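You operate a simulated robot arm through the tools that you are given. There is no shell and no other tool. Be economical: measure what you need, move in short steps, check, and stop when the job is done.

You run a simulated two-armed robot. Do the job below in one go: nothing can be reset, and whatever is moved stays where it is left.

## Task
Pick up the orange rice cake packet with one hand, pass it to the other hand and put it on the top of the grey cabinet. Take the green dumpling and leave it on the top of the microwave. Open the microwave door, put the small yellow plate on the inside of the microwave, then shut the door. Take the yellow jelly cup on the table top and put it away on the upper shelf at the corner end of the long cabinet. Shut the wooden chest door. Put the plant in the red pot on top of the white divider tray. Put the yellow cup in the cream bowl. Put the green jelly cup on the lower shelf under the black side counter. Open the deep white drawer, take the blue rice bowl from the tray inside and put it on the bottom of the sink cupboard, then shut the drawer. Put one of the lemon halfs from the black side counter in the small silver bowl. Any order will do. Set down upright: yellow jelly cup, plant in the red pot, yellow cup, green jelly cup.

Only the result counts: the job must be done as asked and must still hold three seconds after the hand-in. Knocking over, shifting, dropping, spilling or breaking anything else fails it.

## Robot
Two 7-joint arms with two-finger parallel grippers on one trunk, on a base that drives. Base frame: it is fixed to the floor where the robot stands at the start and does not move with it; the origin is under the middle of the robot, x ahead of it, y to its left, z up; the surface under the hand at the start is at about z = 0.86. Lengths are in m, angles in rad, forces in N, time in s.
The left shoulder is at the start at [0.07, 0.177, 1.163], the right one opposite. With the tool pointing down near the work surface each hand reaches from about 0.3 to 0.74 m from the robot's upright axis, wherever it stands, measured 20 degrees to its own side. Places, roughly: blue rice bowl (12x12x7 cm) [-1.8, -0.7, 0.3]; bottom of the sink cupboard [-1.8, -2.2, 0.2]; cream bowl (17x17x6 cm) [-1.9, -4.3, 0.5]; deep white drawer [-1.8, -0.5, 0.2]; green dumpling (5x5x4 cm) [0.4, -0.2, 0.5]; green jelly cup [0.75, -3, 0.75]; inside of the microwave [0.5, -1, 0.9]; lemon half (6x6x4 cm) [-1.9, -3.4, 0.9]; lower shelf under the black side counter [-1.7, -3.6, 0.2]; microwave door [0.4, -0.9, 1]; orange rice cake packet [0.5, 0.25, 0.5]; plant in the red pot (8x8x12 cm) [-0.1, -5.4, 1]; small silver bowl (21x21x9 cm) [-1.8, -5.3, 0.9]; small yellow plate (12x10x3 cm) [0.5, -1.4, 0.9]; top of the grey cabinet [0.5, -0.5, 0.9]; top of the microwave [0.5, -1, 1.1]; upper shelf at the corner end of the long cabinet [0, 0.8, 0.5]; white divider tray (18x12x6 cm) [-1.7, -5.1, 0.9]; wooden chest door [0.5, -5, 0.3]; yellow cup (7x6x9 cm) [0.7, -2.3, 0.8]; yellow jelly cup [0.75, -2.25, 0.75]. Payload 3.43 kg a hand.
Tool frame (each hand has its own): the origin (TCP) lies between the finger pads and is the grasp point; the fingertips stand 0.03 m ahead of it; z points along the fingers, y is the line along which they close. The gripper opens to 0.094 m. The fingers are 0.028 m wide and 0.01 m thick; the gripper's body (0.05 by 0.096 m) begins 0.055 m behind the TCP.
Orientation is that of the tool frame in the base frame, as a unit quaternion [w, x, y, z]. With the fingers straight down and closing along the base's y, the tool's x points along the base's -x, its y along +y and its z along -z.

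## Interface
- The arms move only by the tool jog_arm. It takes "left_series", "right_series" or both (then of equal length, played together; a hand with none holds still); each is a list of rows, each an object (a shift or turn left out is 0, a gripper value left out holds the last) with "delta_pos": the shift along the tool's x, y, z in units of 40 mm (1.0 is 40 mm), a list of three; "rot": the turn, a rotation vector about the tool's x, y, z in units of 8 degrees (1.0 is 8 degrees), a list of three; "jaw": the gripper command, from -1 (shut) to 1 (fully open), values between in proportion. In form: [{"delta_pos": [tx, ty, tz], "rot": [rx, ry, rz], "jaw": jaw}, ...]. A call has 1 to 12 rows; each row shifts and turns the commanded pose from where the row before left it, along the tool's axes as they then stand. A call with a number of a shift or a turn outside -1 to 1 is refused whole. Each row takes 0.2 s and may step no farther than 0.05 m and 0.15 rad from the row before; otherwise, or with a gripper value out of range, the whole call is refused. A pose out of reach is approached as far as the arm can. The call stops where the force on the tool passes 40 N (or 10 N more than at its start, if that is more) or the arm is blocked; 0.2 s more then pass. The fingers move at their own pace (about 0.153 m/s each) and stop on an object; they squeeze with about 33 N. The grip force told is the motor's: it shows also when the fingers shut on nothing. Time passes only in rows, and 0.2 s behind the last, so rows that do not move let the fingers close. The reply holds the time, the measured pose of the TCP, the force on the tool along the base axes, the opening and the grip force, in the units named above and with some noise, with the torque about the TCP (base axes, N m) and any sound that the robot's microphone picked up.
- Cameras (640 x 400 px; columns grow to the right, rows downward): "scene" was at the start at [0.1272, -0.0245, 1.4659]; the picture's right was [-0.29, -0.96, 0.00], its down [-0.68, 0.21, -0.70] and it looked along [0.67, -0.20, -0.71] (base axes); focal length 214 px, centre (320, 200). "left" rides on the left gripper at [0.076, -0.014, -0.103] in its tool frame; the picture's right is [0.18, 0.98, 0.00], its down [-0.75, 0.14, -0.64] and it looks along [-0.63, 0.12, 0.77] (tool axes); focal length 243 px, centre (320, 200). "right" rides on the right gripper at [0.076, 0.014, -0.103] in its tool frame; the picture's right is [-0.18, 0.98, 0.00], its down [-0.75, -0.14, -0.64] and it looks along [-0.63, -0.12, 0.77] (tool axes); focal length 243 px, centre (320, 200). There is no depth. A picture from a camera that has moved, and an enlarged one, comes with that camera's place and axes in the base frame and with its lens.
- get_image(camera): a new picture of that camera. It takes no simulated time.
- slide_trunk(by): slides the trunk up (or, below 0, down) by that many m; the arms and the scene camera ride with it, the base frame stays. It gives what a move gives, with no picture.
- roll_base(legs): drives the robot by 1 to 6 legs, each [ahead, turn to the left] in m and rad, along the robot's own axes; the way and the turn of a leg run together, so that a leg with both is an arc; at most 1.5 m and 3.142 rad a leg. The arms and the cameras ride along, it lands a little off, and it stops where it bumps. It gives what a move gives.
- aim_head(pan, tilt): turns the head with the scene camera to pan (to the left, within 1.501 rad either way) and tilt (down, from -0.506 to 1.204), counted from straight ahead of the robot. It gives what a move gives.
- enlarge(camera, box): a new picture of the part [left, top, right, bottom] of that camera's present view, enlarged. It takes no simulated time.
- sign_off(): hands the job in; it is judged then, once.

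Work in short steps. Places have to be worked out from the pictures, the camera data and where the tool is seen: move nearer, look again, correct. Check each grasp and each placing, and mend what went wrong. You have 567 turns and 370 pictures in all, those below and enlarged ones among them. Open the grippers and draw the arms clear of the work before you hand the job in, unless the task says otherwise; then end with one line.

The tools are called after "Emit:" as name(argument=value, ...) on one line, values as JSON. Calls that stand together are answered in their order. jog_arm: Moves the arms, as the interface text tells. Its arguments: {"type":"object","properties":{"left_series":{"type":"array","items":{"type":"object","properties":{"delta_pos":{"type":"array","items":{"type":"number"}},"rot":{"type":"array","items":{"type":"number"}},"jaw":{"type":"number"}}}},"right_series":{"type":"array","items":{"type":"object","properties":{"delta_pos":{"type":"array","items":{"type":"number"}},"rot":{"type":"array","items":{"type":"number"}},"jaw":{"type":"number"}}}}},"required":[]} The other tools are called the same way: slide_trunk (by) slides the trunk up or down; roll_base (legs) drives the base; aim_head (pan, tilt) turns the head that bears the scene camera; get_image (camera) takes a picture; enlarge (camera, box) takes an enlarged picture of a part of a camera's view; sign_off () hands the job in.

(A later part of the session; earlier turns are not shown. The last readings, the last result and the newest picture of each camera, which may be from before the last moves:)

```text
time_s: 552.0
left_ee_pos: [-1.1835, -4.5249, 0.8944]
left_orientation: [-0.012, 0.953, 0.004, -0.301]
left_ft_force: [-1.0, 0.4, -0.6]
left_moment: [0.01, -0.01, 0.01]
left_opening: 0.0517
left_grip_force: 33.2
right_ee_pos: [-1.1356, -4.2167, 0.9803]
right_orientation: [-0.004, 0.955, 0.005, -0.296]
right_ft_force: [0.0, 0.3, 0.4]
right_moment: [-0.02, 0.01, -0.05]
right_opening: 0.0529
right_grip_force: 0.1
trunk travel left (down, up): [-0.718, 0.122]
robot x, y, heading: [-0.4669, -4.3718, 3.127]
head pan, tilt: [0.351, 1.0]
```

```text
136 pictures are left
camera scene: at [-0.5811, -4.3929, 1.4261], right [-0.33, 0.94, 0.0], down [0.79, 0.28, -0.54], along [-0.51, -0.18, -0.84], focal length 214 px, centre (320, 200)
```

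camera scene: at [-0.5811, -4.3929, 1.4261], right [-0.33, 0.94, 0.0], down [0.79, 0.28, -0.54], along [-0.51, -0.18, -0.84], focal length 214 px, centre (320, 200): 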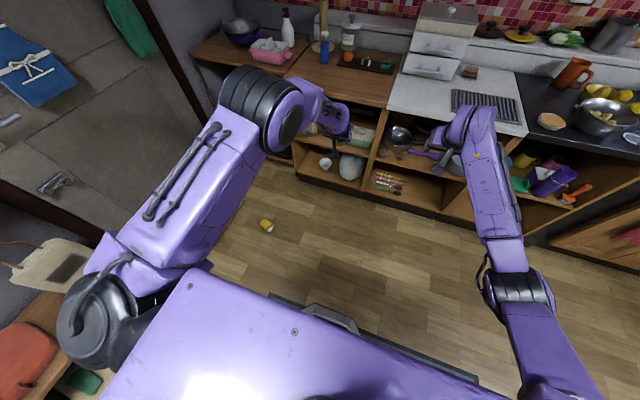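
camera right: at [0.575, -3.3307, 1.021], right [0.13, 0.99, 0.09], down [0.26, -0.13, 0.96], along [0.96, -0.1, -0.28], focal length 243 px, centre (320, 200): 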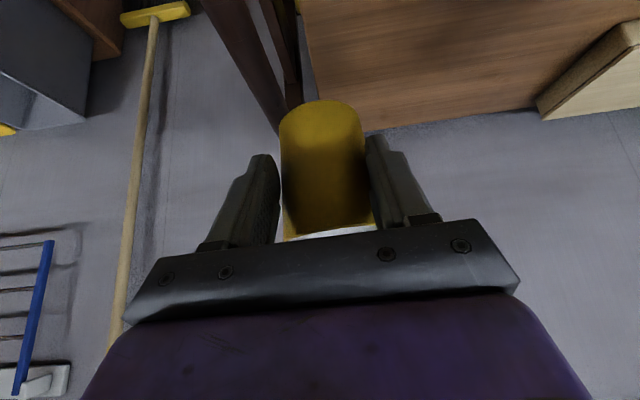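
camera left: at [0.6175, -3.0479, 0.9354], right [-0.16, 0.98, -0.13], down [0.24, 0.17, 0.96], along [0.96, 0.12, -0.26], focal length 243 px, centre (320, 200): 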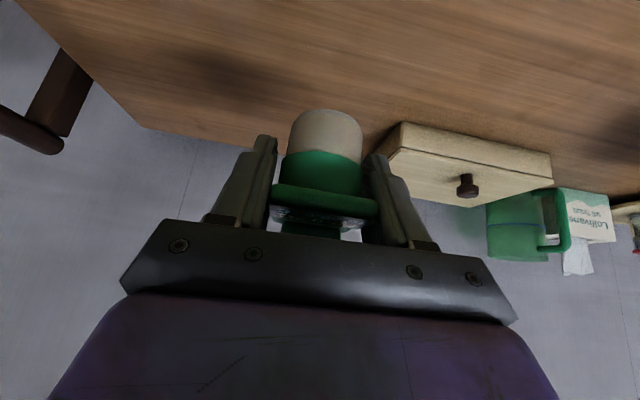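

The cup lies on the floor at about (−1.10,−4.99), apparently intact; I'll fetch it after placing the green jelly. I lift the right arm high and return to the black counter.

Emit:
jog_arm(right_series=[{"delta_pos": [-0.4, 0, -0.85], "jaw": -1}, {"delta_pos": [-0.4, 0, -0.85]}, {"delta_pos": [-0.4, 0, -0.85]}, {"delta_pos": [-0.4, 0, -0.85]}, {"delta_pos": [-0.4, 0, -0.85]}, {"delta_pos": [-0.4, 0, -0.85]}, {"delta_pos": [-0.4, 0, -0.85]}, {"delta_pos": [-0.4, 0, -0.85]}, {"delta_pos": [-0.4, 0, -0.85]}, {"delta_pos": [-0.4, 0, -0.85]}, {"delta_pos": [-0.4, 0, -0.85]}, {"delta_pos": [-0.4, 0, -0.85]}])

Emit:
roll_base(legs=[[0, -1.571], [0.86, 0], [0, 1.571]])

Emit:
aim_head(pan=0.0, tilt=0.55)

Emit:
get_image(camera="scene")

```text
time_s: 554.6
left_ee_pos: [-1.1827, -4.5278, 0.8967]
left_orientation: [-0.013, 0.953, 0.005, -0.303]
left_ft_force: [0.1, -0.2, -1.2]
left_moment: [0.03, 0.03, -0.01]
left_opening: 0.0518
left_grip_force: 33.1
right_ee_pos: [-1.0609, -4.2244, 1.4286]
right_orientation: [-0.006, 0.955, 0.005, -0.297]
right_ft_force: [0.1, -0.7, 1.4]
right_moment: [0.01, 0.0, -0.04]
right_opening: 0.0001
right_grip_force: 33.1
trunk travel left (down, up): [-0.718, 0.122]
robot x, y, heading: [-0.4649, -4.3652, 3.126]
head pan, tilt: [0.351, 1.0]
```

```text
time_s: 566.8
left_ee_pos: [-1.1778, -3.6906, 0.895]
left_orientation: [-0.005, 0.953, 0.023, -0.303]
left_ft_force: [-0.1, -0.3, -1.2]
left_moment: [0.01, -0.03, 0.01]
left_opening: 0.0517
left_grip_force: 33.0
right_ee_pos: [-1.0691, -3.3821, 1.4259]
right_orientation: [0.0, 0.955, 0.022, -0.297]
right_ft_force: [-0.3, -0.6, 0.5]
right_moment: [-0.03, -0.01, 0.01]
right_opening: 0.0
right_grip_force: 33.4
trunk travel left (down, up): [-0.718, 0.122]
robot x, y, heading: [-0.4652, -3.5044, -3.115]
head pan, tilt: [0.351, 1.0]
```

```text
time_s: 567.7
left_ee_pos: [-1.1776, -3.6908, 0.8956]
left_orientation: [-0.006, 0.953, 0.023, -0.302]
left_ft_force: [-0.2, 0.6, -0.5]
left_moment: [0.01, 0.0, 0.01]
left_opening: 0.0519
left_grip_force: 33.1
right_ee_pos: [-1.0693, -3.3822, 1.4252]
right_orientation: [0.0, 0.955, 0.022, -0.296]
right_ft_force: [0.2, 0.4, -0.2]
right_moment: [-0.02, 0.0, 0.0]
right_opening: 0.0
right_grip_force: 33.2
trunk travel left (down, up): [-0.718, 0.122]
robot x, y, heading: [-0.4664, -3.5063, -3.116]
head pan, tilt: [0.0, 0.55]
```

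```text
135 pictures are left
camera scene: at [-0.6063, -3.5117, 1.4625], right [-0.03, 1.0, 0.0], down [0.52, 0.01, -0.85], along [-0.85, -0.02, -0.52], focal length 214 px, centre (320, 200)
```

scene: 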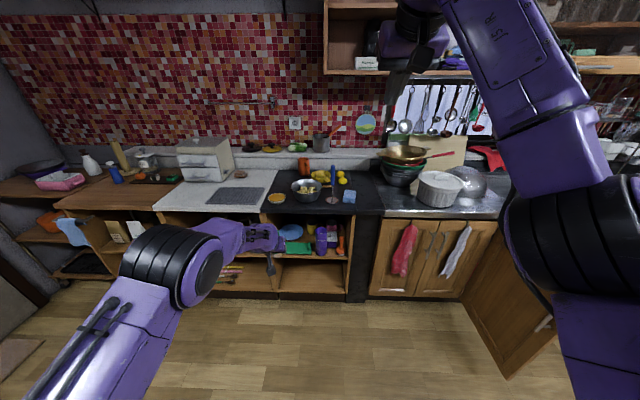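

Lower the trunk and left hand to shelf height, then approach.

Emit:
slide_trunk(by=-0.4)

Emit:
jog_arm(left_series=[{"delta_pos": [0.6, 0, 0.86]}, {"delta_pos": [0.6, 0, 0.86]}, {"delta_pos": [0.6, 0, 0.86]}, {"delta_pos": [0.6, 0, 0.86]}])

Emit:
roll_base(legs=[[0.15, -0.02]])

Emit:
get_image(camera="left")

Emit:
get_image(camera="scene")

```text
time_s: 571.5
left_ee_pos: [-1.1779, -3.6907, 0.4952]
left_orientation: [-0.006, 0.953, 0.023, -0.302]
left_ft_force: [0.3, 0.3, -1.1]
left_moment: [-0.02, -0.04, 0.02]
left_opening: 0.0521
left_grip_force: 33.2
right_ee_pos: [-1.0689, -3.3815, 1.0252]
right_orientation: [0.001, 0.955, 0.023, -0.296]
right_ft_force: [-0.5, 0.7, -0.1]
right_moment: [-0.02, 0.03, -0.02]
right_opening: 0.0003
right_grip_force: 33.4
trunk travel left (down, up): [-0.318, 0.522]
robot x, y, heading: [-0.465, -3.5086, -3.116]
head pan, tilt: [0.0, 0.55]
```

```text
time_s: 572.5
left_ee_pos: [-1.1802, -3.6867, 0.327]
left_orientation: [-0.006, 0.953, 0.023, -0.303]
left_ft_force: [-0.2, -0.1, -0.5]
left_moment: [0.01, 0.01, -0.03]
left_opening: 0.0522
left_grip_force: 32.7
right_ee_pos: [-1.0694, -3.3833, 1.0253]
right_orientation: [0.001, 0.955, 0.023, -0.296]
right_ft_force: [0.2, 0.4, 0.5]
right_moment: [0.0, 0.01, 0.0]
right_opening: 0.0
right_grip_force: 33.2
trunk travel left (down, up): [-0.318, 0.522]
robot x, y, heading: [-0.464, -3.5091, -3.114]
head pan, tilt: [0.0, 0.55]
```

```text
time_s: 573.9
left_ee_pos: [-1.3309, -3.6737, 0.3268]
left_orientation: [-0.01, 0.953, 0.012, -0.303]
left_ft_force: [0.3, -0.4, -1.7]
left_moment: [0.01, 0.01, 0.01]
left_opening: 0.0518
left_grip_force: 33.1
right_ee_pos: [-1.2145, -3.3726, 1.0251]
right_orientation: [-0.002, 0.955, 0.012, -0.296]
right_ft_force: [0.4, -0.5, 0.4]
right_moment: [0.03, 0.0, -0.02]
right_opening: 0.0001
right_grip_force: 33.2
trunk travel left (down, up): [-0.318, 0.522]
robot x, y, heading: [-0.6166, -3.5083, -3.137]
head pan, tilt: [0.0, 0.55]
```

```text
134 pictures are left
camera left: at [-1.2094, -3.6595, 0.3671], right [0.17, -0.98, -0.13], down [-0.24, -0.17, 0.96], along [-0.96, -0.13, -0.27], focal length 243 px, centre (320, 200)
```

left: 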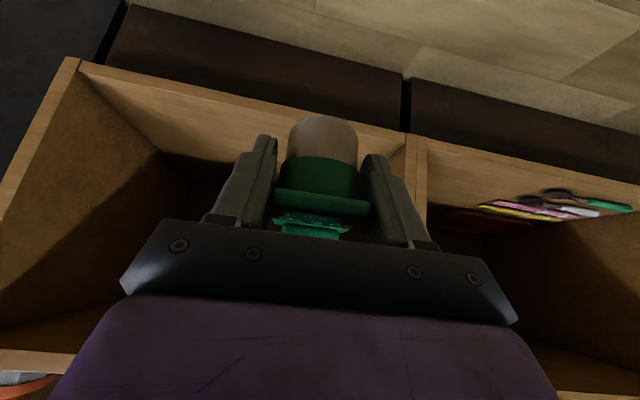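

```text
133 pictures are left
camera scene: at [-0.7547, -3.5114, 1.0624], right [-0.01, 1.0, 0.0], down [0.52, 0.0, -0.85], along [-0.85, -0.01, -0.52], focal length 214 px, centre (320, 200)
```

scene: 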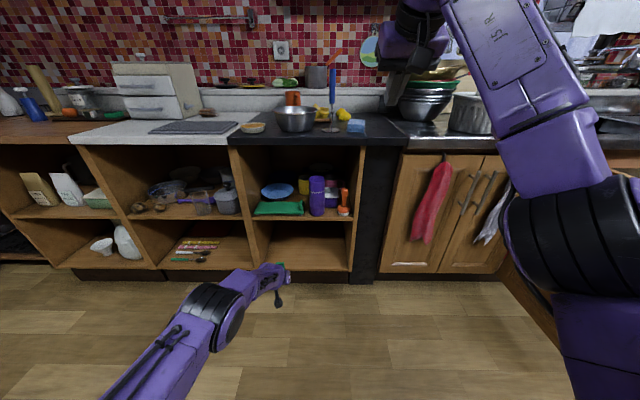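

Emit:
roll_base(legs=[[0.2, 0]])

Emit:
get_image(camera="left")

Emit:
get_image(camera="scene")

```text
time_s: 575.5
left_ee_pos: [-1.53, -3.6766, 0.327]
left_orientation: [-0.008, 0.953, 0.014, -0.302]
left_ft_force: [0.1, 1.0, -1.0]
left_moment: [0.02, 0.0, 0.0]
left_opening: 0.0515
left_grip_force: 32.6
right_ee_pos: [-1.4146, -3.3742, 1.0249]
right_orientation: [-0.002, 0.955, 0.013, -0.296]
right_ft_force: [-1.4, 1.2, -0.4]
right_moment: [0.01, 0.03, 0.02]
right_opening: 0.0
right_grip_force: 32.9
trunk travel left (down, up): [-0.318, 0.522]
robot x, y, heading: [-0.8143, -3.5125, -3.129]
head pan, tilt: [0.0, 0.55]
```

```text
132 pictures are left
camera left: at [-1.4089, -3.6608, 0.3671], right [0.17, -0.98, -0.13], down [-0.24, -0.17, 0.96], along [-0.96, -0.13, -0.27], focal length 243 px, centre (320, 200)
```

left: 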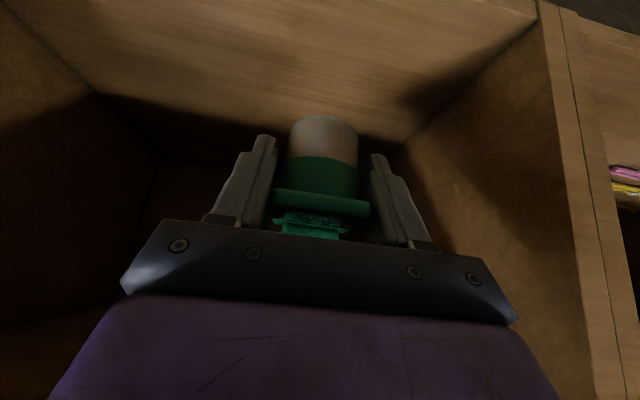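

```text
131 pictures are left
camera scene: at [-0.9541, -3.5127, 1.0624], right [-0.01, 1.0, 0.0], down [0.52, 0.0, -0.85], along [-0.85, -0.01, -0.52], focal length 214 px, centre (320, 200)
```

scene: 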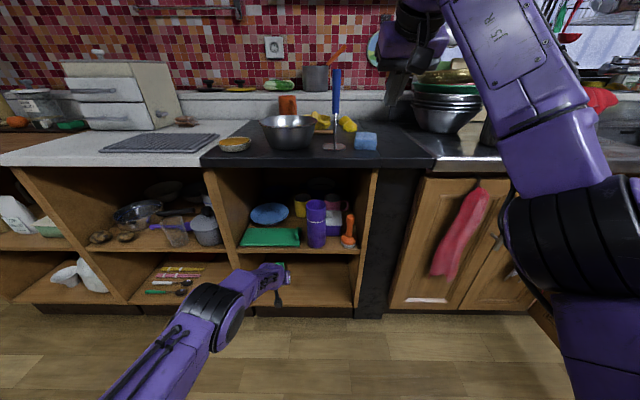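

Over the lower shelf. Lower by the trunk in steps until contact.

Emit:
slide_trunk(by=-0.06)

Emit:
get_image(camera="left")

```text
time_s: 576.5
left_ee_pos: [-1.5304, -3.6754, 0.269]
left_orientation: [-0.008, 0.953, 0.014, -0.303]
left_ft_force: [-1.4, 0.2, -1.3]
left_moment: [0.02, -0.04, 0.05]
left_opening: 0.0518
left_grip_force: 33.3
right_ee_pos: [-1.4138, -3.3741, 0.9661]
right_orientation: [-0.002, 0.955, 0.013, -0.297]
right_ft_force: [0.6, 0.8, -1.1]
right_moment: [-0.01, -0.02, 0.01]
right_opening: 0.0
right_grip_force: 33.4
trunk travel left (down, up): [-0.258, 0.582]
robot x, y, heading: [-0.8116, -3.5122, -3.135]
head pan, tilt: [0.0, 0.55]
```

```text
130 pictures are left
camera left: at [-1.4086, -3.6608, 0.3079], right [0.17, -0.98, -0.13], down [-0.24, -0.17, 0.96], along [-0.96, -0.13, -0.26], focal length 243 px, centre (320, 200)
```

left: 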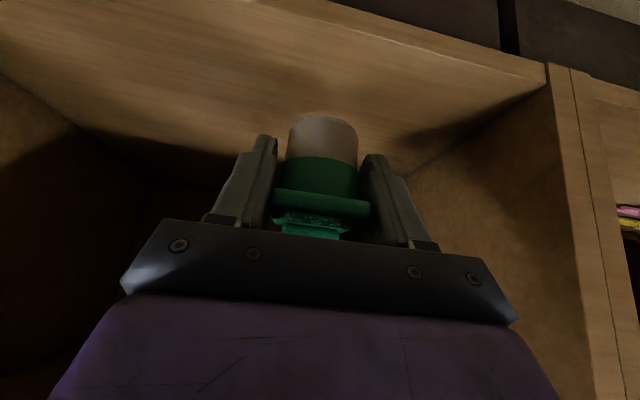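

The cup would be close to the shelf's front edge; I drive 6 cm deeper first.

Emit:
roll_base(legs=[[0.06, 0]])

Emit:
slide_trunk(by=-0.03)

Emit:
get_image(camera="left")

Emit:
get_image(camera="scene")

```text
time_s: 577.5
left_ee_pos: [-1.5911, -3.678, 0.2678]
left_orientation: [-0.009, 0.953, 0.012, -0.302]
left_ft_force: [0.3, 0.6, -2.2]
left_moment: [0.0, -0.02, -0.01]
left_opening: 0.0518
left_grip_force: 32.7
right_ee_pos: [-1.4755, -3.375, 0.9652]
right_orientation: [-0.002, 0.955, 0.013, -0.296]
right_ft_force: [-0.1, 0.3, -0.3]
right_moment: [0.02, -0.03, 0.0]
right_opening: 0.0002
right_grip_force: 33.2
trunk travel left (down, up): [-0.258, 0.582]
robot x, y, heading: [-0.8744, -3.5101, -3.132]
head pan, tilt: [0.0, 0.55]
```

```text
time_s: 578.2
left_ee_pos: [-1.5913, -3.678, 0.2379]
left_orientation: [-0.009, 0.953, 0.013, -0.302]
left_ft_force: [-0.2, 0.5, -0.9]
left_moment: [0.02, -0.06, -0.01]
left_opening: 0.052
left_grip_force: 33.1
right_ee_pos: [-1.4748, -3.3746, 0.9345]
right_orientation: [-0.002, 0.955, 0.013, -0.296]
right_ft_force: [0.2, -0.1, 1.6]
right_moment: [0.02, 0.02, 0.01]
right_opening: 0.0
right_grip_force: 32.7
trunk travel left (down, up): [-0.228, 0.612]
robot x, y, heading: [-0.8744, -3.5098, -3.136]
head pan, tilt: [0.0, 0.55]
```

```text
129 pictures are left
camera left: at [-1.4693, -3.6612, 0.2778], right [0.17, -0.98, -0.13], down [-0.24, -0.17, 0.96], along [-0.96, -0.13, -0.26], focal length 243 px, centre (320, 200)
```

left: 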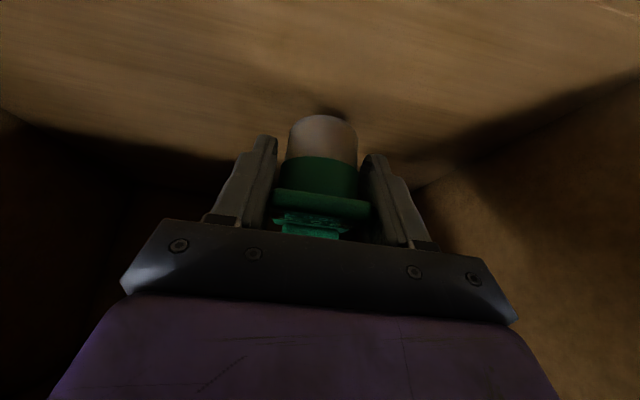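

```text
128 pictures are left
camera scene: at [-1.0138, -3.5132, 0.9726], right [-0.01, 1.0, 0.0], down [0.52, 0.0, -0.85], along [-0.85, -0.01, -0.52], focal length 214 px, centre (320, 200)
```

scene: 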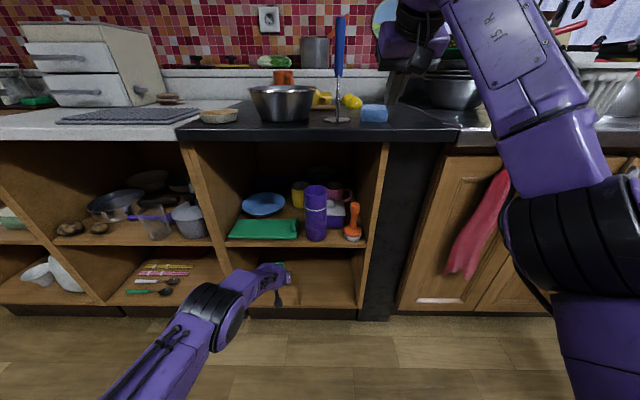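

Raise the right hand to keep clear of the counter while lowering further.

Emit:
jog_arm(right_series=[{"delta_pos": [-0.3, 0, -0.9]}, {"delta_pos": [-0.3, 0, -0.9]}, {"delta_pos": [-0.3, 0, -0.9]}, {"delta_pos": [-0.3, 0, -0.9]}])

Emit:
slide_trunk(by=-0.012)

Emit:
slide_trunk(by=-0.01)

```text
time_s: 579.2
left_ee_pos: [-1.5924, -3.6777, 0.238]
left_orientation: [-0.008, 0.953, 0.013, -0.302]
left_ft_force: [-0.2, 1.1, -0.8]
left_moment: [-0.02, 0.01, -0.02]
left_opening: 0.0516
left_grip_force: 33.0
right_ee_pos: [-1.4452, -3.3723, 0.9653]
right_orientation: [-0.002, 0.955, 0.014, -0.296]
right_ft_force: [0.0, -0.5, 0.1]
right_moment: [-0.02, -0.04, -0.01]
right_opening: 0.0
right_grip_force: 32.8
right hand out of reach, approached as far as the arm can: row 1, 2, 3, 4
trunk travel left (down, up): [-0.228, 0.612]
robot x, y, heading: [-0.8746, -3.5093, -3.131]
head pan, tilt: [0.0, 0.55]
```

```text
time_s: 579.8
left_ee_pos: [-1.5909, -3.6771, 0.2256]
left_orientation: [-0.009, 0.953, 0.013, -0.303]
left_ft_force: [0.3, -0.1, -1.8]
left_moment: [0.0, -0.03, 0.03]
left_opening: 0.0518
left_grip_force: 32.6
right_ee_pos: [-1.4452, -3.3728, 0.954]
right_orientation: [-0.002, 0.955, 0.013, -0.297]
right_ft_force: [-0.1, 0.4, 0.2]
right_moment: [-0.01, 0.02, -0.01]
right_opening: 0.0
right_grip_force: 32.9
trunk travel left (down, up): [-0.216, 0.624]
robot x, y, heading: [-0.8728, -3.5143, -3.135]
head pan, tilt: [0.0, 0.55]
```

```text
time_s: 580.4
left_ee_pos: [-1.5912, -3.676, 0.2159]
left_orientation: [-0.009, 0.953, 0.013, -0.303]
left_ft_force: [0.1, -0.5, -0.4]
left_moment: [0.02, 0.0, 0.0]
left_opening: 0.0518
left_grip_force: 32.9
right_ee_pos: [-1.4441, -3.3735, 0.9451]
right_orientation: [-0.001, 0.955, 0.014, -0.297]
right_ft_force: [-0.4, -0.4, 0.0]
right_moment: [-0.02, 0.02, 0.0]
right_opening: 0.0
right_grip_force: 33.0
trunk travel left (down, up): [-0.206, 0.634]
robot x, y, heading: [-0.872, -3.5102, -3.139]
head pan, tilt: [0.0, 0.55]
```

Emit:
slide_trunk(by=-0.012)

Emit:
slide_trunk(by=-0.01)

Emit:
get_image(camera="left")

```text
time_s: 581.0
left_ee_pos: [-1.5925, -3.6761, 0.2057]
left_orientation: [-0.009, 0.952, 0.012, -0.304]
left_ft_force: [-2.6, 0.6, 6.6]
left_moment: [-0.1, 0.21, -0.05]
left_opening: 0.0518
left_grip_force: 33.1
right_ee_pos: [-1.4455, -3.3721, 0.9329]
right_orientation: [-0.002, 0.955, 0.012, -0.297]
right_ft_force: [-0.8, 0.4, -1.1]
right_moment: [0.01, -0.02, -0.01]
right_opening: 0.0
right_grip_force: 32.8
trunk travel left (down, up): [-0.194, 0.646]
robot x, y, heading: [-0.8735, -3.5097, -3.132]
head pan, tilt: [0.0, 0.55]
```

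```text
time_s: 581.6
left_ee_pos: [-1.5936, -3.6763, 0.2017]
left_orientation: [-0.008, 0.951, 0.013, -0.309]
left_ft_force: [-3.3, 1.3, 29.6]
left_moment: [-0.43, 0.26, -0.13]
left_opening: 0.0517
left_grip_force: 32.4
right_ee_pos: [-1.4423, -3.3715, 0.9255]
right_orientation: [0.0, 0.954, 0.014, -0.299]
right_ft_force: [-0.2, 0.1, 0.2]
right_moment: [0.0, 0.03, -0.04]
right_opening: 0.0001
right_grip_force: 33.0
trunk travel left (down, up): [-0.184, 0.656]
robot x, y, heading: [-0.8761, -3.5133, -3.129]
head pan, tilt: [0.0, 0.55]
```

```text
127 pictures are left
camera left: at [-1.4712, -3.6607, 0.2393], right [0.17, -0.98, -0.13], down [-0.23, -0.17, 0.96], along [-0.96, -0.13, -0.25], focal length 243 px, centre (320, 200)
```

left: 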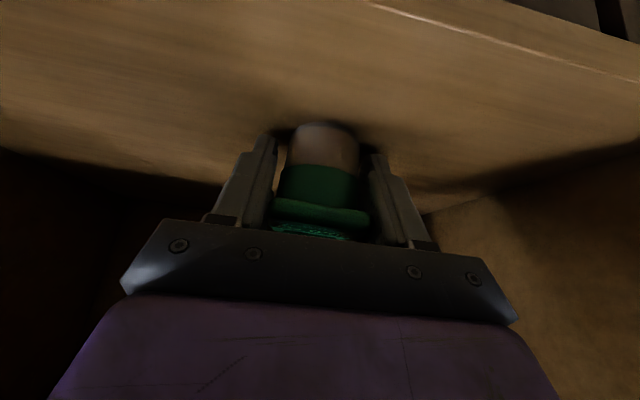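

Contact (~30 N). Ease up slightly with the trunk, open, and withdraw.

Emit:
slide_trunk(by=0.006)

Emit:
jog_arm(left_series=[{"jaw": 0.25}, {"jaw": 0.5}, {"jaw": 0.5}, {"delta_pos": [0, 0, -0.4]}, {"delta_pos": [0.1, 0, -0.6]}, {"delta_pos": [0.4, 0, -0.7]}])

Emit:
get_image(camera="left")

```text
time_s: 582.1
left_ee_pos: [-1.5895, -3.6766, 0.2001]
left_orientation: [-0.009, 0.953, 0.013, -0.304]
left_ft_force: [-3.0, 2.2, 15.5]
left_moment: [-0.16, 0.42, -0.07]
left_opening: 0.0518
left_grip_force: 33.0
right_ee_pos: [-1.4444, -3.373, 0.9292]
right_orientation: [-0.002, 0.954, 0.013, -0.298]
right_ft_force: [0.0, 0.6, 0.3]
right_moment: [-0.02, -0.01, -0.03]
right_opening: 0.0
right_grip_force: 32.5
trunk travel left (down, up): [-0.19, 0.65]
robot x, y, heading: [-0.873, -3.5108, -3.137]
head pan, tilt: [0.0, 0.55]
```

```text
time_s: 583.5
left_ee_pos: [-1.5338, -3.6758, 0.244]
left_orientation: [-0.009, 0.953, 0.013, -0.303]
left_ft_force: [1.4, 0.3, -0.2]
left_moment: [0.0, -0.02, 0.0]
left_opening: 0.0703
left_grip_force: 0.0
right_ee_pos: [-1.4445, -3.3728, 0.9275]
right_orientation: [-0.001, 0.955, 0.014, -0.297]
right_ft_force: [0.1, -0.5, 0.4]
right_moment: [0.02, -0.01, -0.01]
right_opening: 0.0
right_grip_force: 33.0
trunk travel left (down, up): [-0.19, 0.65]
robot x, y, heading: [-0.8773, -3.5125, -3.132]
head pan, tilt: [0.0, 0.55]
```

```text
126 pictures are left
camera left: at [-1.4124, -3.6608, 0.2846], right [0.17, -0.98, -0.13], down [-0.24, -0.17, 0.96], along [-0.96, -0.13, -0.27], focal length 243 px, centre (320, 200)
```

left: 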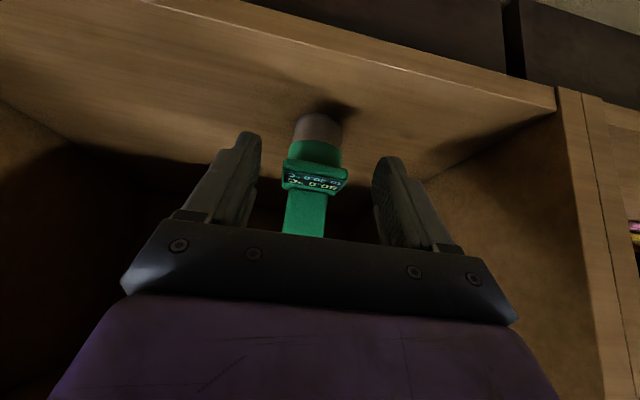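

Green jelly stands on the lower shelf. Back out.

Emit:
roll_base(legs=[[-0.45, 0]])

Emit:
slide_trunk(by=0.35)

Emit:
roll_base(legs=[[0, 1.571], [0.5, 0]])

Emit:
aim_head(pan=-0.5, tilt=0.7)

Emit:
get_image(camera="scene")

```text
time_s: 586.2
left_ee_pos: [-1.093, -3.6701, 0.2448]
left_orientation: [-0.01, 0.953, 0.011, -0.303]
left_ft_force: [-0.2, -0.4, -0.1]
left_moment: [0.02, 0.0, 0.0]
left_opening: 0.0705
left_grip_force: 0.0
right_ee_pos: [-1.0009, -3.3686, 0.9266]
right_orientation: [-0.003, 0.955, 0.011, -0.296]
right_ft_force: [0.8, -0.5, -0.3]
right_moment: [-0.03, 0.0, 0.0]
right_opening: 0.0
right_grip_force: 33.0
trunk travel left (down, up): [-0.19, 0.65]
robot x, y, heading: [-0.4292, -3.5077, -3.137]
head pan, tilt: [0.0, 0.55]
```

```text
time_s: 589.6
left_ee_pos: [-1.0943, -3.6709, 0.5956]
left_orientation: [-0.01, 0.953, 0.011, -0.302]
left_ft_force: [0.2, 0.7, -0.3]
left_moment: [-0.01, -0.01, 0.02]
left_opening: 0.0702
left_grip_force: 0.1
right_ee_pos: [-1.0015, -3.3666, 1.2784]
right_orientation: [-0.003, 0.955, 0.011, -0.296]
right_ft_force: [-0.7, -0.9, 0.2]
right_moment: [0.0, 0.01, 0.03]
right_opening: 0.0
right_grip_force: 33.0
trunk travel left (down, up): [-0.54, 0.3]
robot x, y, heading: [-0.4319, -3.5092, -3.141]
head pan, tilt: [0.0, 0.55]
```

```text
time_s: 596.4
left_ee_pos: [-0.2843, -4.6688, 0.5941]
left_orientation: [0.205, 0.672, 0.676, -0.222]
left_ft_force: [0.4, -0.1, -0.1]
left_moment: [-0.02, -0.01, 0.0]
left_opening: 0.0708
left_grip_force: 0.1
right_ee_pos: [-0.5866, -4.5741, 1.2783]
right_orientation: [0.206, 0.673, 0.678, -0.212]
right_ft_force: [0.3, -0.5, 0.6]
right_moment: [0.01, 0.02, 0.03]
right_opening: 0.0001
right_grip_force: 32.9
trunk travel left (down, up): [-0.54, 0.3]
robot x, y, heading: [-0.4323, -4.003, -1.579]
head pan, tilt: [0.0, 0.55]
```

```text
time_s: 597.3
left_ee_pos: [-0.2854, -4.6684, 0.5948]
left_orientation: [0.205, 0.671, 0.677, -0.222]
left_ft_force: [-0.1, -0.2, -0.2]
left_moment: [-0.01, -0.02, 0.01]
left_opening: 0.0708
left_grip_force: 0.0
right_ee_pos: [-0.5862, -4.5724, 1.278]
right_orientation: [0.206, 0.673, 0.678, -0.213]
right_ft_force: [-0.2, -0.1, 0.3]
right_moment: [0.04, 0.03, 0.02]
right_opening: 0.0001
right_grip_force: 32.5
trunk travel left (down, up): [-0.54, 0.3]
robot x, y, heading: [-0.4374, -4.0015, -1.584]
head pan, tilt: [-0.499, 0.7]
```

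```text
125 pictures are left
camera scene: at [-0.4788, -4.1285, 1.2715], right [-0.87, 0.49, 0.0], down [0.31, 0.56, -0.77], along [-0.37, -0.67, -0.64], focal length 214 px, centre (320, 200)
```

scene: 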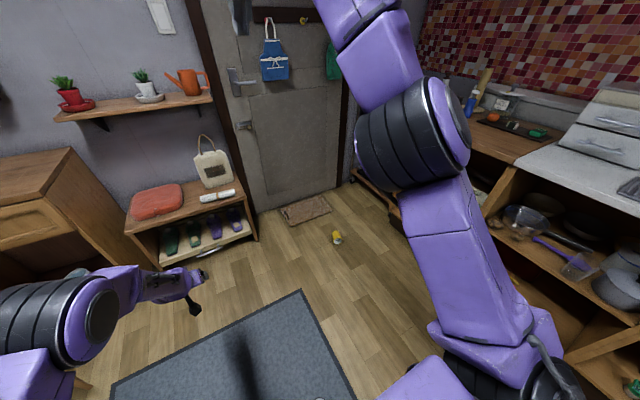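

Emit:
enlarge(camera="scene", box=[310, 215, 370, 255])

Emit:
enlarge(camera="scene", box=[0, 40, 260, 260])

```text
10.00 times, centred on (340, 235) of scene
camera zoom: at [-0.4788, -4.1285, 1.2715], right [-0.87, 0.49, 0.0], down [0.31, 0.56, -0.77], along [-0.37, -0.67, -0.64], focal length 2145 px, centre (120, -150)
```

zoom: 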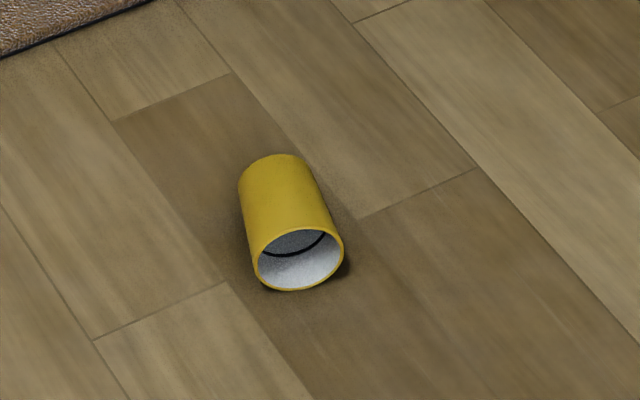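

```text
1.82 times, centred on (130, 150) of scene
camera zoom: at [-0.4788, -4.1285, 1.2715], right [-0.87, 0.49, 0.0], down [0.31, 0.56, -0.77], along [-0.37, -0.67, -0.64], focal length 390 px, centre (666, 291)
```

zoom: 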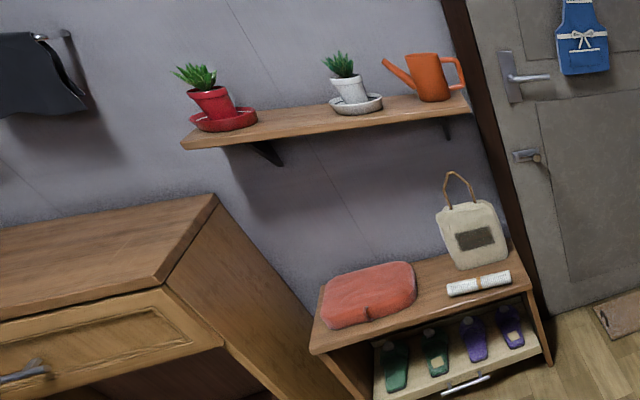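

The cup is intact, lying with its opening toward +y. Plan: grasp it from above with the left hand turned so its base side can be swung downward, stand it on the counter edge, then regrasp. First reposition (reverse along −y), and set the left wrist.

Emit:
roll_base(legs=[[0, 3.14], [-0.9, 0]])

Emit:
jog_arm(left_series=[{"rot": [0, 0.88, 0], "jaw": 0.9}, {"rot": [0, 0.88, 0]}, {"rot": [0, 0.88, 0]}, {"rot": [0, 0.88, 0]}, {"rot": [0, 0.88, 0]}])

Emit:
jog_arm(left_series=[{"rot": [0, 0, 0.94]}, {"rot": [0, 0, 0.94]}, {"rot": [0, 0, 0.94]}, {"rot": [0, 0, 0.94]}, {"rot": [0, 0, 0.94]}, {"rot": [0, 0, 0.94]}, {"rot": [0, 0, 0.94]}, {"rot": [0, 0, 0.94]}, {"rot": [0, 0, 0.94]}, {"rot": [0, 0, 0.94]}, {"rot": [0, 0, 0.94]}, {"rot": [0, 0, 0.91]}])

Emit:
roll_base(legs=[[0, 1.256]])

Emit:
aim_head(pan=0.3, tilt=0.9)

Emit:
get_image(camera="scene")

```text
time_s: 609.3
left_ee_pos: [-0.608, -4.2387, 0.5945]
left_orientation: [0.226, -0.66, 0.688, 0.199]
left_ft_force: [0.0, 0.0, 0.4]
left_moment: [0.0, 0.02, 0.02]
left_opening: 0.0703
left_grip_force: 0.0
right_ee_pos: [-0.3121, -4.3509, 1.2778]
right_orientation: [0.218, -0.661, 0.689, 0.201]
right_ft_force: [0.1, -0.2, 1.2]
right_moment: [-0.01, -0.02, -0.03]
right_opening: 0.0
right_grip_force: 32.9
trunk travel left (down, up): [-0.54, 0.3]
robot x, y, heading: [-0.4917, -4.9122, 1.509]
head pan, tilt: [-0.499, 0.7]
```

```text
time_s: 610.5
left_ee_pos: [-0.6093, -4.2402, 0.5946]
left_orientation: [0.009, -0.689, 0.724, -0.01]
left_ft_force: [-0.8, 0.1, -0.3]
left_moment: [0.0, -0.02, 0.01]
left_opening: 0.0891
left_grip_force: 0.0
right_ee_pos: [-0.3122, -4.3483, 1.277]
right_orientation: [0.217, -0.662, 0.689, 0.2]
right_ft_force: [0.5, 0.1, -0.2]
right_moment: [-0.04, 0.01, 0.0]
right_opening: 0.0001
right_grip_force: 33.0
trunk travel left (down, up): [-0.54, 0.3]
robot x, y, heading: [-0.4874, -4.9055, 1.508]
head pan, tilt: [-0.499, 0.7]
```

```text
time_s: 613.1
left_ee_pos: [-0.6081, -4.2399, 0.5949]
left_orientation: [0.012, 0.026, 1.0, 0.0]
left_ft_force: [-0.3, 0.3, 1.4]
left_moment: [0.05, 0.02, 0.0]
left_opening: 0.0895
left_grip_force: 0.1
right_ee_pos: [-0.3122, -4.3496, 1.2789]
right_orientation: [0.218, -0.661, 0.689, 0.2]
right_ft_force: [-0.3, -0.3, 0.0]
right_moment: [-0.01, 0.0, 0.01]
right_opening: 0.0
right_grip_force: 33.6
trunk travel left (down, up): [-0.54, 0.3]
robot x, y, heading: [-0.4869, -4.9106, 1.508]
head pan, tilt: [-0.499, 0.7]
```

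```text
time_s: 616.6
left_ee_pos: [-1.1651, -4.8167, 0.5947]
left_orientation: [0.01, -0.567, 0.823, 0.008]
left_ft_force: [0.1, 0.2, -1.1]
left_moment: [0.02, 0.02, -0.03]
left_opening: 0.0893
left_grip_force: 0.1
right_ee_pos: [-0.9685, -4.5677, 1.2771]
right_orientation: [-0.058, 0.94, -0.169, -0.29]
right_ft_force: [0.0, -0.4, -0.3]
right_moment: [0.03, 0.0, -0.01]
right_opening: 0.0
right_grip_force: 33.0
trunk travel left (down, up): [-0.54, 0.3]
robot x, y, heading: [-0.488, -4.9141, 2.76]
head pan, tilt: [-0.499, 0.7]
```

```text
time_s: 617.8
left_ee_pos: [-1.1647, -4.8153, 0.596]
left_orientation: [0.01, -0.567, 0.824, 0.008]
left_ft_force: [-0.3, -0.3, 0.2]
left_moment: [0.01, 0.02, -0.02]
left_opening: 0.0895
left_grip_force: 0.1
right_ee_pos: [-0.9685, -4.5668, 1.2771]
right_orientation: [-0.058, 0.94, -0.169, -0.29]
right_ft_force: [0.3, 0.4, 0.6]
right_moment: [0.01, 0.0, -0.03]
right_opening: 0.0002
right_grip_force: 33.0
trunk travel left (down, up): [-0.54, 0.3]
robot x, y, heading: [-0.4885, -4.9109, 2.764]
head pan, tilt: [0.3, 0.901]
```

```text
122 pictures are left
camera scene: at [-0.6123, -4.8869, 1.2553], right [0.08, 1.0, 0.0], down [0.78, -0.06, -0.62], along [-0.62, 0.05, -0.78], focal length 214 px, centre (320, 200)
```

scene: 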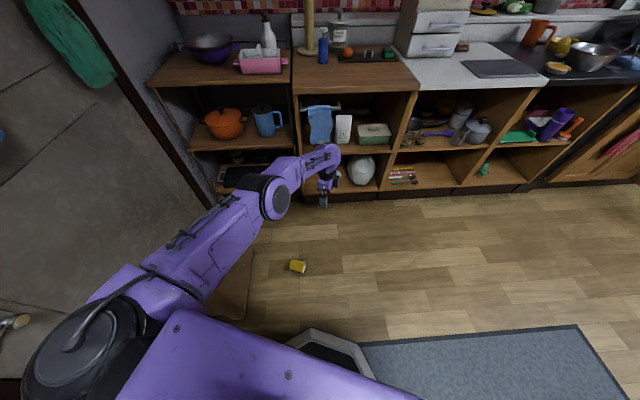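

Tool x points along the cup's base direction as wanted. Move above the cup.

Emit:
jog_arm(left_series=[{"delta_pos": [0.83, -0.77, 0]}, {"delta_pos": [0.83, -0.77, 0]}, {"delta_pos": [0.83, -0.77, 0]}, {"delta_pos": [0.83, -0.77, 0]}])

Emit:
slide_trunk(by=-0.36)

Emit:
get_image(camera="left")

Emit:
enlarge(camera="scene", box=[240, 230, 360, 310])

```text
time_s: 618.8
left_ee_pos: [-1.0973, -4.9834, 0.5915]
left_orientation: [0.01, -0.567, 0.824, 0.007]
left_ft_force: [0.4, 0.3, -0.1]
left_moment: [0.01, 0.01, -0.02]
left_opening: 0.0893
left_grip_force: 0.0
right_ee_pos: [-0.9685, -4.5686, 1.2781]
right_orientation: [-0.058, 0.94, -0.169, -0.291]
right_ft_force: [-0.3, -0.2, 0.8]
right_moment: [0.04, 0.0, -0.01]
right_opening: 0.0002
right_grip_force: 33.1
trunk travel left (down, up): [-0.54, 0.3]
robot x, y, heading: [-0.4894, -4.9093, 2.764]
head pan, tilt: [0.3, 0.901]
```

```text
time_s: 622.3
left_ee_pos: [-1.0973, -4.9829, 0.2309]
left_orientation: [0.01, -0.567, 0.823, 0.008]
left_ft_force: [-0.9, -0.9, 0.1]
left_moment: [-0.01, 0.02, 0.0]
left_opening: 0.0892
left_grip_force: 0.1
right_ee_pos: [-0.9676, -4.5684, 0.9181]
right_orientation: [-0.058, 0.94, -0.169, -0.29]
right_ft_force: [0.2, 0.6, 0.2]
right_moment: [0.01, 0.01, 0.01]
right_opening: 0.0
right_grip_force: 33.3
trunk travel left (down, up): [-0.18, 0.66]
robot x, y, heading: [-0.4882, -4.9093, 2.761]
head pan, tilt: [0.3, 0.901]
```

```text
121 pictures are left
camera left: at [-1.1123, -5.062, 0.331], right [-0.98, 0.18, 0.0], down [0.13, 0.74, 0.66], along [0.12, 0.65, -0.75], focal length 243 px, centre (320, 200)
```

left: 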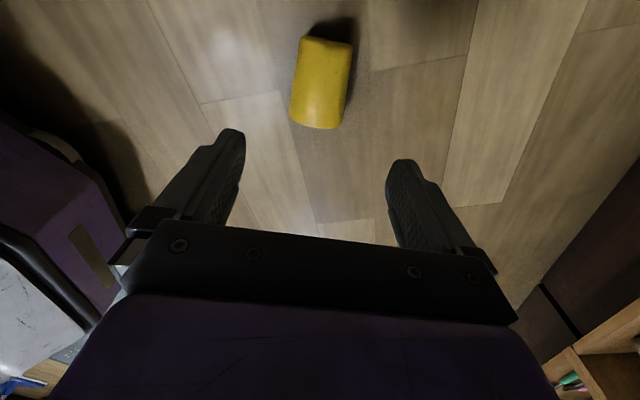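

```text
5.00 times, centred on (300, 270) of scene
camera zoom: at [-0.6122, -4.8871, 0.8953], right [0.08, 1.0, 0.0], down [0.78, -0.06, -0.62], along [-0.62, 0.05, -0.78], focal length 1072 px, centre (420, -150)
```

zoom: 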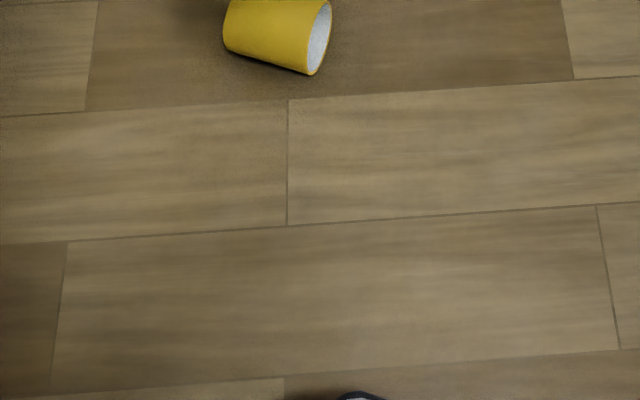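

Centre ≈(−1.096,−4.977). Lower to grasp height.

Emit:
slide_trunk(by=-0.15)

Emit:
jog_arm(left_series=[{"delta_pos": [-0.1, 0, 0.5]}, {"delta_pos": [0, 0, 0.55]}])

Emit:
get_image(camera="left")

```text
time_s: 624.0
left_ee_pos: [-1.0989, -4.9839, 0.0801]
left_orientation: [0.01, -0.568, 0.823, 0.008]
left_ft_force: [-0.7, 0.8, -1.1]
left_moment: [-0.01, 0.05, -0.01]
left_opening: 0.0896
left_grip_force: 0.2
right_ee_pos: [-0.9689, -4.5677, 0.7687]
right_orientation: [-0.058, 0.94, -0.169, -0.29]
right_ft_force: [0.5, -0.7, 0.2]
right_moment: [-0.01, -0.02, 0.01]
right_opening: 0.0002
right_grip_force: 32.8
trunk travel left (down, up): [-0.03, 0.81]
robot x, y, heading: [-0.4909, -4.9102, 2.766]
head pan, tilt: [0.3, 0.901]
```

```text
time_s: 624.6
left_ee_pos: [-1.0968, -4.9799, 0.0374]
left_orientation: [0.01, -0.568, 0.823, 0.008]
left_ft_force: [0.1, -0.2, 1.1]
left_moment: [-0.03, -0.01, -0.04]
left_opening: 0.0894
left_grip_force: 0.0
right_ee_pos: [-0.9682, -4.567, 0.768]
right_orientation: [-0.059, 0.94, -0.169, -0.29]
right_ft_force: [-0.1, -0.6, 0.2]
right_moment: [-0.02, 0.01, 0.02]
right_opening: 0.0
right_grip_force: 33.5
trunk travel left (down, up): [-0.03, 0.81]
robot x, y, heading: [-0.4956, -4.9096, 2.764]
head pan, tilt: [0.3, 0.901]
```

```text
119 pictures are left
camera left: at [-1.1107, -5.0578, 0.1386], right [-0.98, 0.18, 0.0], down [0.13, 0.74, 0.66], along [0.12, 0.65, -0.75], focal length 243 px, centre (320, 200)
```

left: 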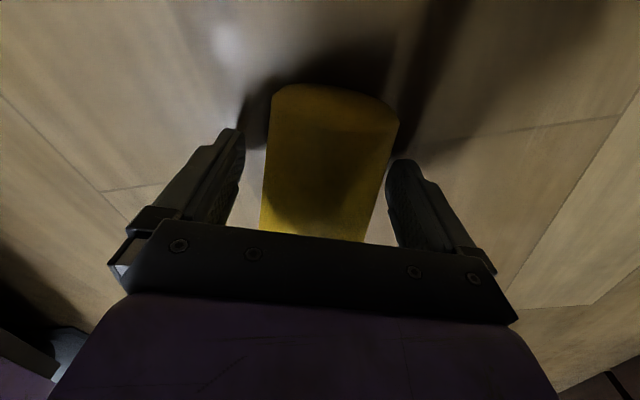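

Emit:
jog_arm(left_series=[{"jaw": 0.2}, {"jaw": -1}, {"jaw": -1}, {}])

Emit:
slide_trunk(by=0.3)

Emit:
get_image(camera="left")

Emit:
get_image(camera="scene")

```text
time_s: 625.6
left_ee_pos: [-1.0973, -4.9787, 0.0383]
left_orientation: [0.01, -0.567, 0.824, 0.007]
left_ft_force: [1.0, -0.2, 0.3]
left_moment: [-0.05, 0.03, 0.01]
left_opening: 0.063
left_grip_force: 32.8
right_ee_pos: [-0.9673, -4.5689, 0.7673]
right_orientation: [-0.059, 0.94, -0.169, -0.289]
right_ft_force: [-0.4, 0.1, -0.3]
right_moment: [0.03, 0.03, 0.0]
right_opening: 0.0
right_grip_force: 32.9
trunk travel left (down, up): [-0.03, 0.81]
robot x, y, heading: [-0.4902, -4.9116, 2.766]
head pan, tilt: [0.3, 0.901]
```

```text
time_s: 628.6
left_ee_pos: [-1.097, -4.9774, 0.3369]
left_orientation: [0.01, -0.567, 0.823, 0.007]
left_ft_force: [0.4, 0.6, -1.2]
left_moment: [-0.02, 0.0, -0.03]
left_opening: 0.0629
left_grip_force: 33.0
right_ee_pos: [-0.9686, -4.5676, 1.0679]
right_orientation: [-0.058, 0.94, -0.169, -0.29]
right_ft_force: [0.1, -0.7, 0.6]
right_moment: [0.02, 0.04, 0.0]
right_opening: 0.0001
right_grip_force: 32.6
trunk travel left (down, up): [-0.33, 0.51]
robot x, y, heading: [-0.4899, -4.9131, 2.764]
head pan, tilt: [0.3, 0.901]
```

```text
118 pictures are left
camera left: at [-1.1107, -5.0578, 0.4384], right [-0.98, 0.18, 0.0], down [0.13, 0.74, 0.66], along [0.12, 0.65, -0.75], focal length 243 px, centre (320, 200)
```

left: 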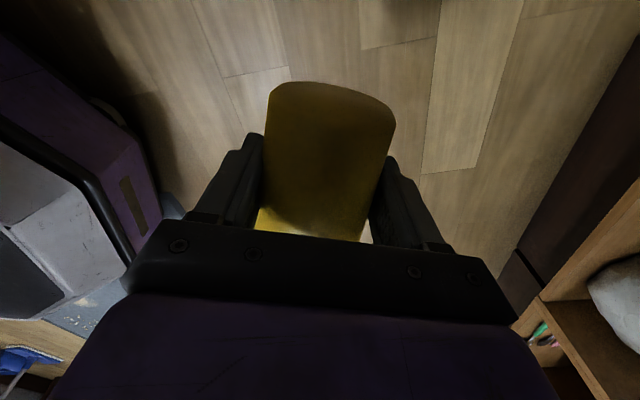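

```text
117 pictures are left
camera scene: at [-0.6125, -4.8871, 1.0452], right [0.08, 1.0, 0.0], down [0.78, -0.06, -0.62], along [-0.62, 0.05, -0.78], focal length 214 px, centre (320, 200)
```

scene: 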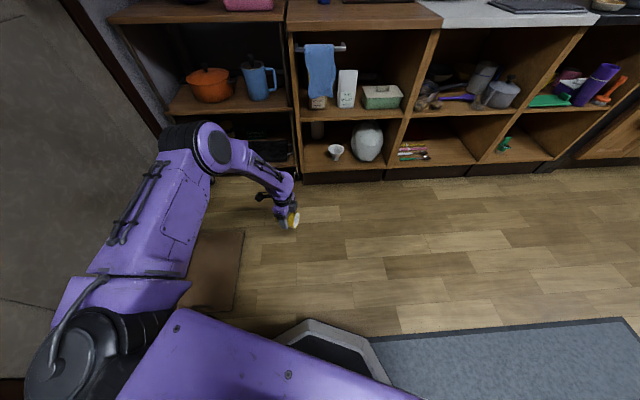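

Cup held. Turn the wrist back to neutral yaw, then pitch up so the cup stands upright in the hand.

Emit:
jog_arm(left_series=[{"rot": [0, 0, -0.94]}, {"rot": [0, 0, -0.94]}, {"rot": [0, 0, -0.94]}, {"rot": [0, 0, -0.94]}, {"rot": [0, 0, -0.94]}, {"rot": [0, 0, -0.94]}, {"rot": [0, 0, -0.94]}, {"rot": [0, 0, -0.94]}, {"rot": [0, 0, -0.94]}, {"rot": [0, 0, -0.94]}, {"rot": [0, 0, -0.94]}, {"rot": [0, 0, -0.91]}])

Emit:
slide_trunk(by=0.3)

Emit:
jog_arm(left_series=[{"rot": [0, -0.94, 0]}, {"rot": [0, -0.94, 0]}, {"rot": [0, -0.94, 0]}, {"rot": [0, -0.94, 0]}, {"rot": [0, -0.94, 0]}, {"rot": [0, -0.94, 0]}, {"rot": [0, -0.94, 0]}, {"rot": [0, -0.94, 0]}, {"rot": [0, -0.94, 0]}, {"rot": [0, -0.94, 0]}, {"rot": [0, -0.94, 0]}])

Emit:
get_image(camera="left")

Emit:
get_image(camera="scene")

```text
time_s: 631.2
left_ee_pos: [-1.096, -4.9784, 0.3384]
left_orientation: [-0.013, 0.984, -0.179, 0.001]
left_ft_force: [0.2, -0.7, -0.5]
left_moment: [-0.02, 0.01, 0.04]
left_opening: 0.0626
left_grip_force: 32.8
right_ee_pos: [-0.9681, -4.5688, 1.0687]
right_orientation: [-0.059, 0.94, -0.168, -0.29]
right_ft_force: [0.5, 0.9, 0.0]
right_moment: [-0.01, 0.01, -0.04]
right_opening: 0.0
right_grip_force: 33.3
trunk travel left (down, up): [-0.33, 0.51]
robot x, y, heading: [-0.4931, -4.9071, 2.765]
head pan, tilt: [0.3, 0.901]
```

```text
time_s: 634.2
left_ee_pos: [-1.0968, -4.9796, 0.6384]
left_orientation: [-0.012, 0.983, -0.183, 0.002]
left_ft_force: [-0.6, 0.0, -0.8]
left_moment: [-0.01, 0.03, -0.02]
left_opening: 0.0624
left_grip_force: 33.3
right_ee_pos: [-0.9686, -4.5682, 1.3675]
right_orientation: [-0.058, 0.94, -0.169, -0.29]
right_ft_force: [-0.3, 0.4, -0.1]
right_moment: [0.0, -0.01, 0.02]
right_opening: 0.0001
right_grip_force: 33.1
trunk travel left (down, up): [-0.63, 0.21]
robot x, y, heading: [-0.4929, -4.915, 2.768]
head pan, tilt: [0.3, 0.901]
```

```text
time_s: 636.6
left_ee_pos: [-1.098, -4.979, 0.6378]
left_orientation: [-0.128, 0.739, -0.127, -0.649]
left_ft_force: [-0.2, -0.9, -1.1]
left_moment: [0.0, 0.0, 0.01]
left_opening: 0.0624
left_grip_force: 32.8
right_ee_pos: [-0.9684, -4.5677, 1.368]
right_orientation: [-0.058, 0.94, -0.169, -0.291]
right_ft_force: [0.9, -0.4, 0.2]
right_moment: [-0.02, -0.01, 0.02]
right_opening: 0.0001
right_grip_force: 32.6
trunk travel left (down, up): [-0.63, 0.21]
robot x, y, heading: [-0.4868, -4.9098, 2.767]
head pan, tilt: [0.3, 0.901]
```

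```text
116 pictures are left
camera left: at [-0.9865, -5.0046, 0.5751], right [-0.33, -0.92, -0.21], down [0.45, -0.34, 0.82], along [-0.83, 0.18, 0.53], focal length 243 px, centre (320, 200)
```

left: 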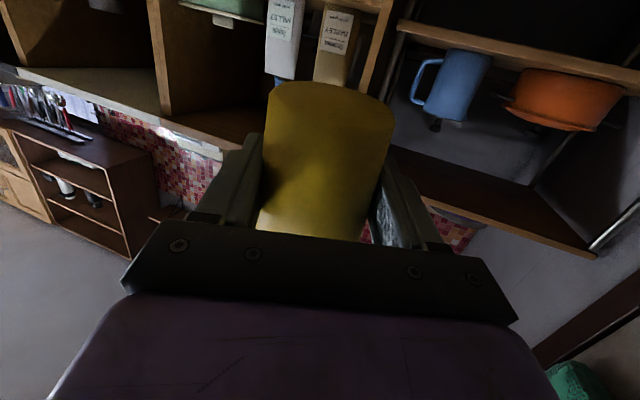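

```text
115 pictures are left
camera scene: at [-0.6126, -4.8869, 1.3453], right [0.08, 1.0, 0.0], down [0.78, -0.06, -0.62], along [-0.62, 0.05, -0.78], focal length 214 px, centre (320, 200)
```

scene: 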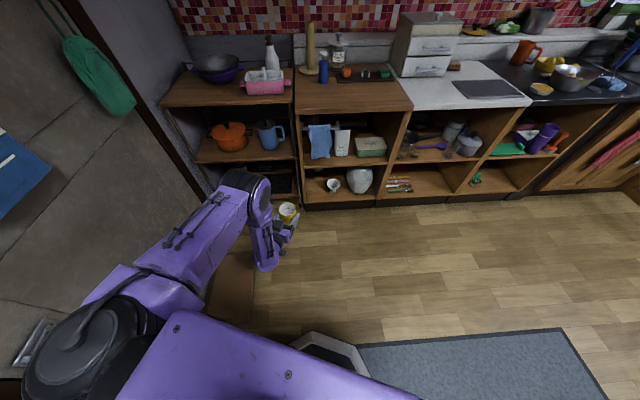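

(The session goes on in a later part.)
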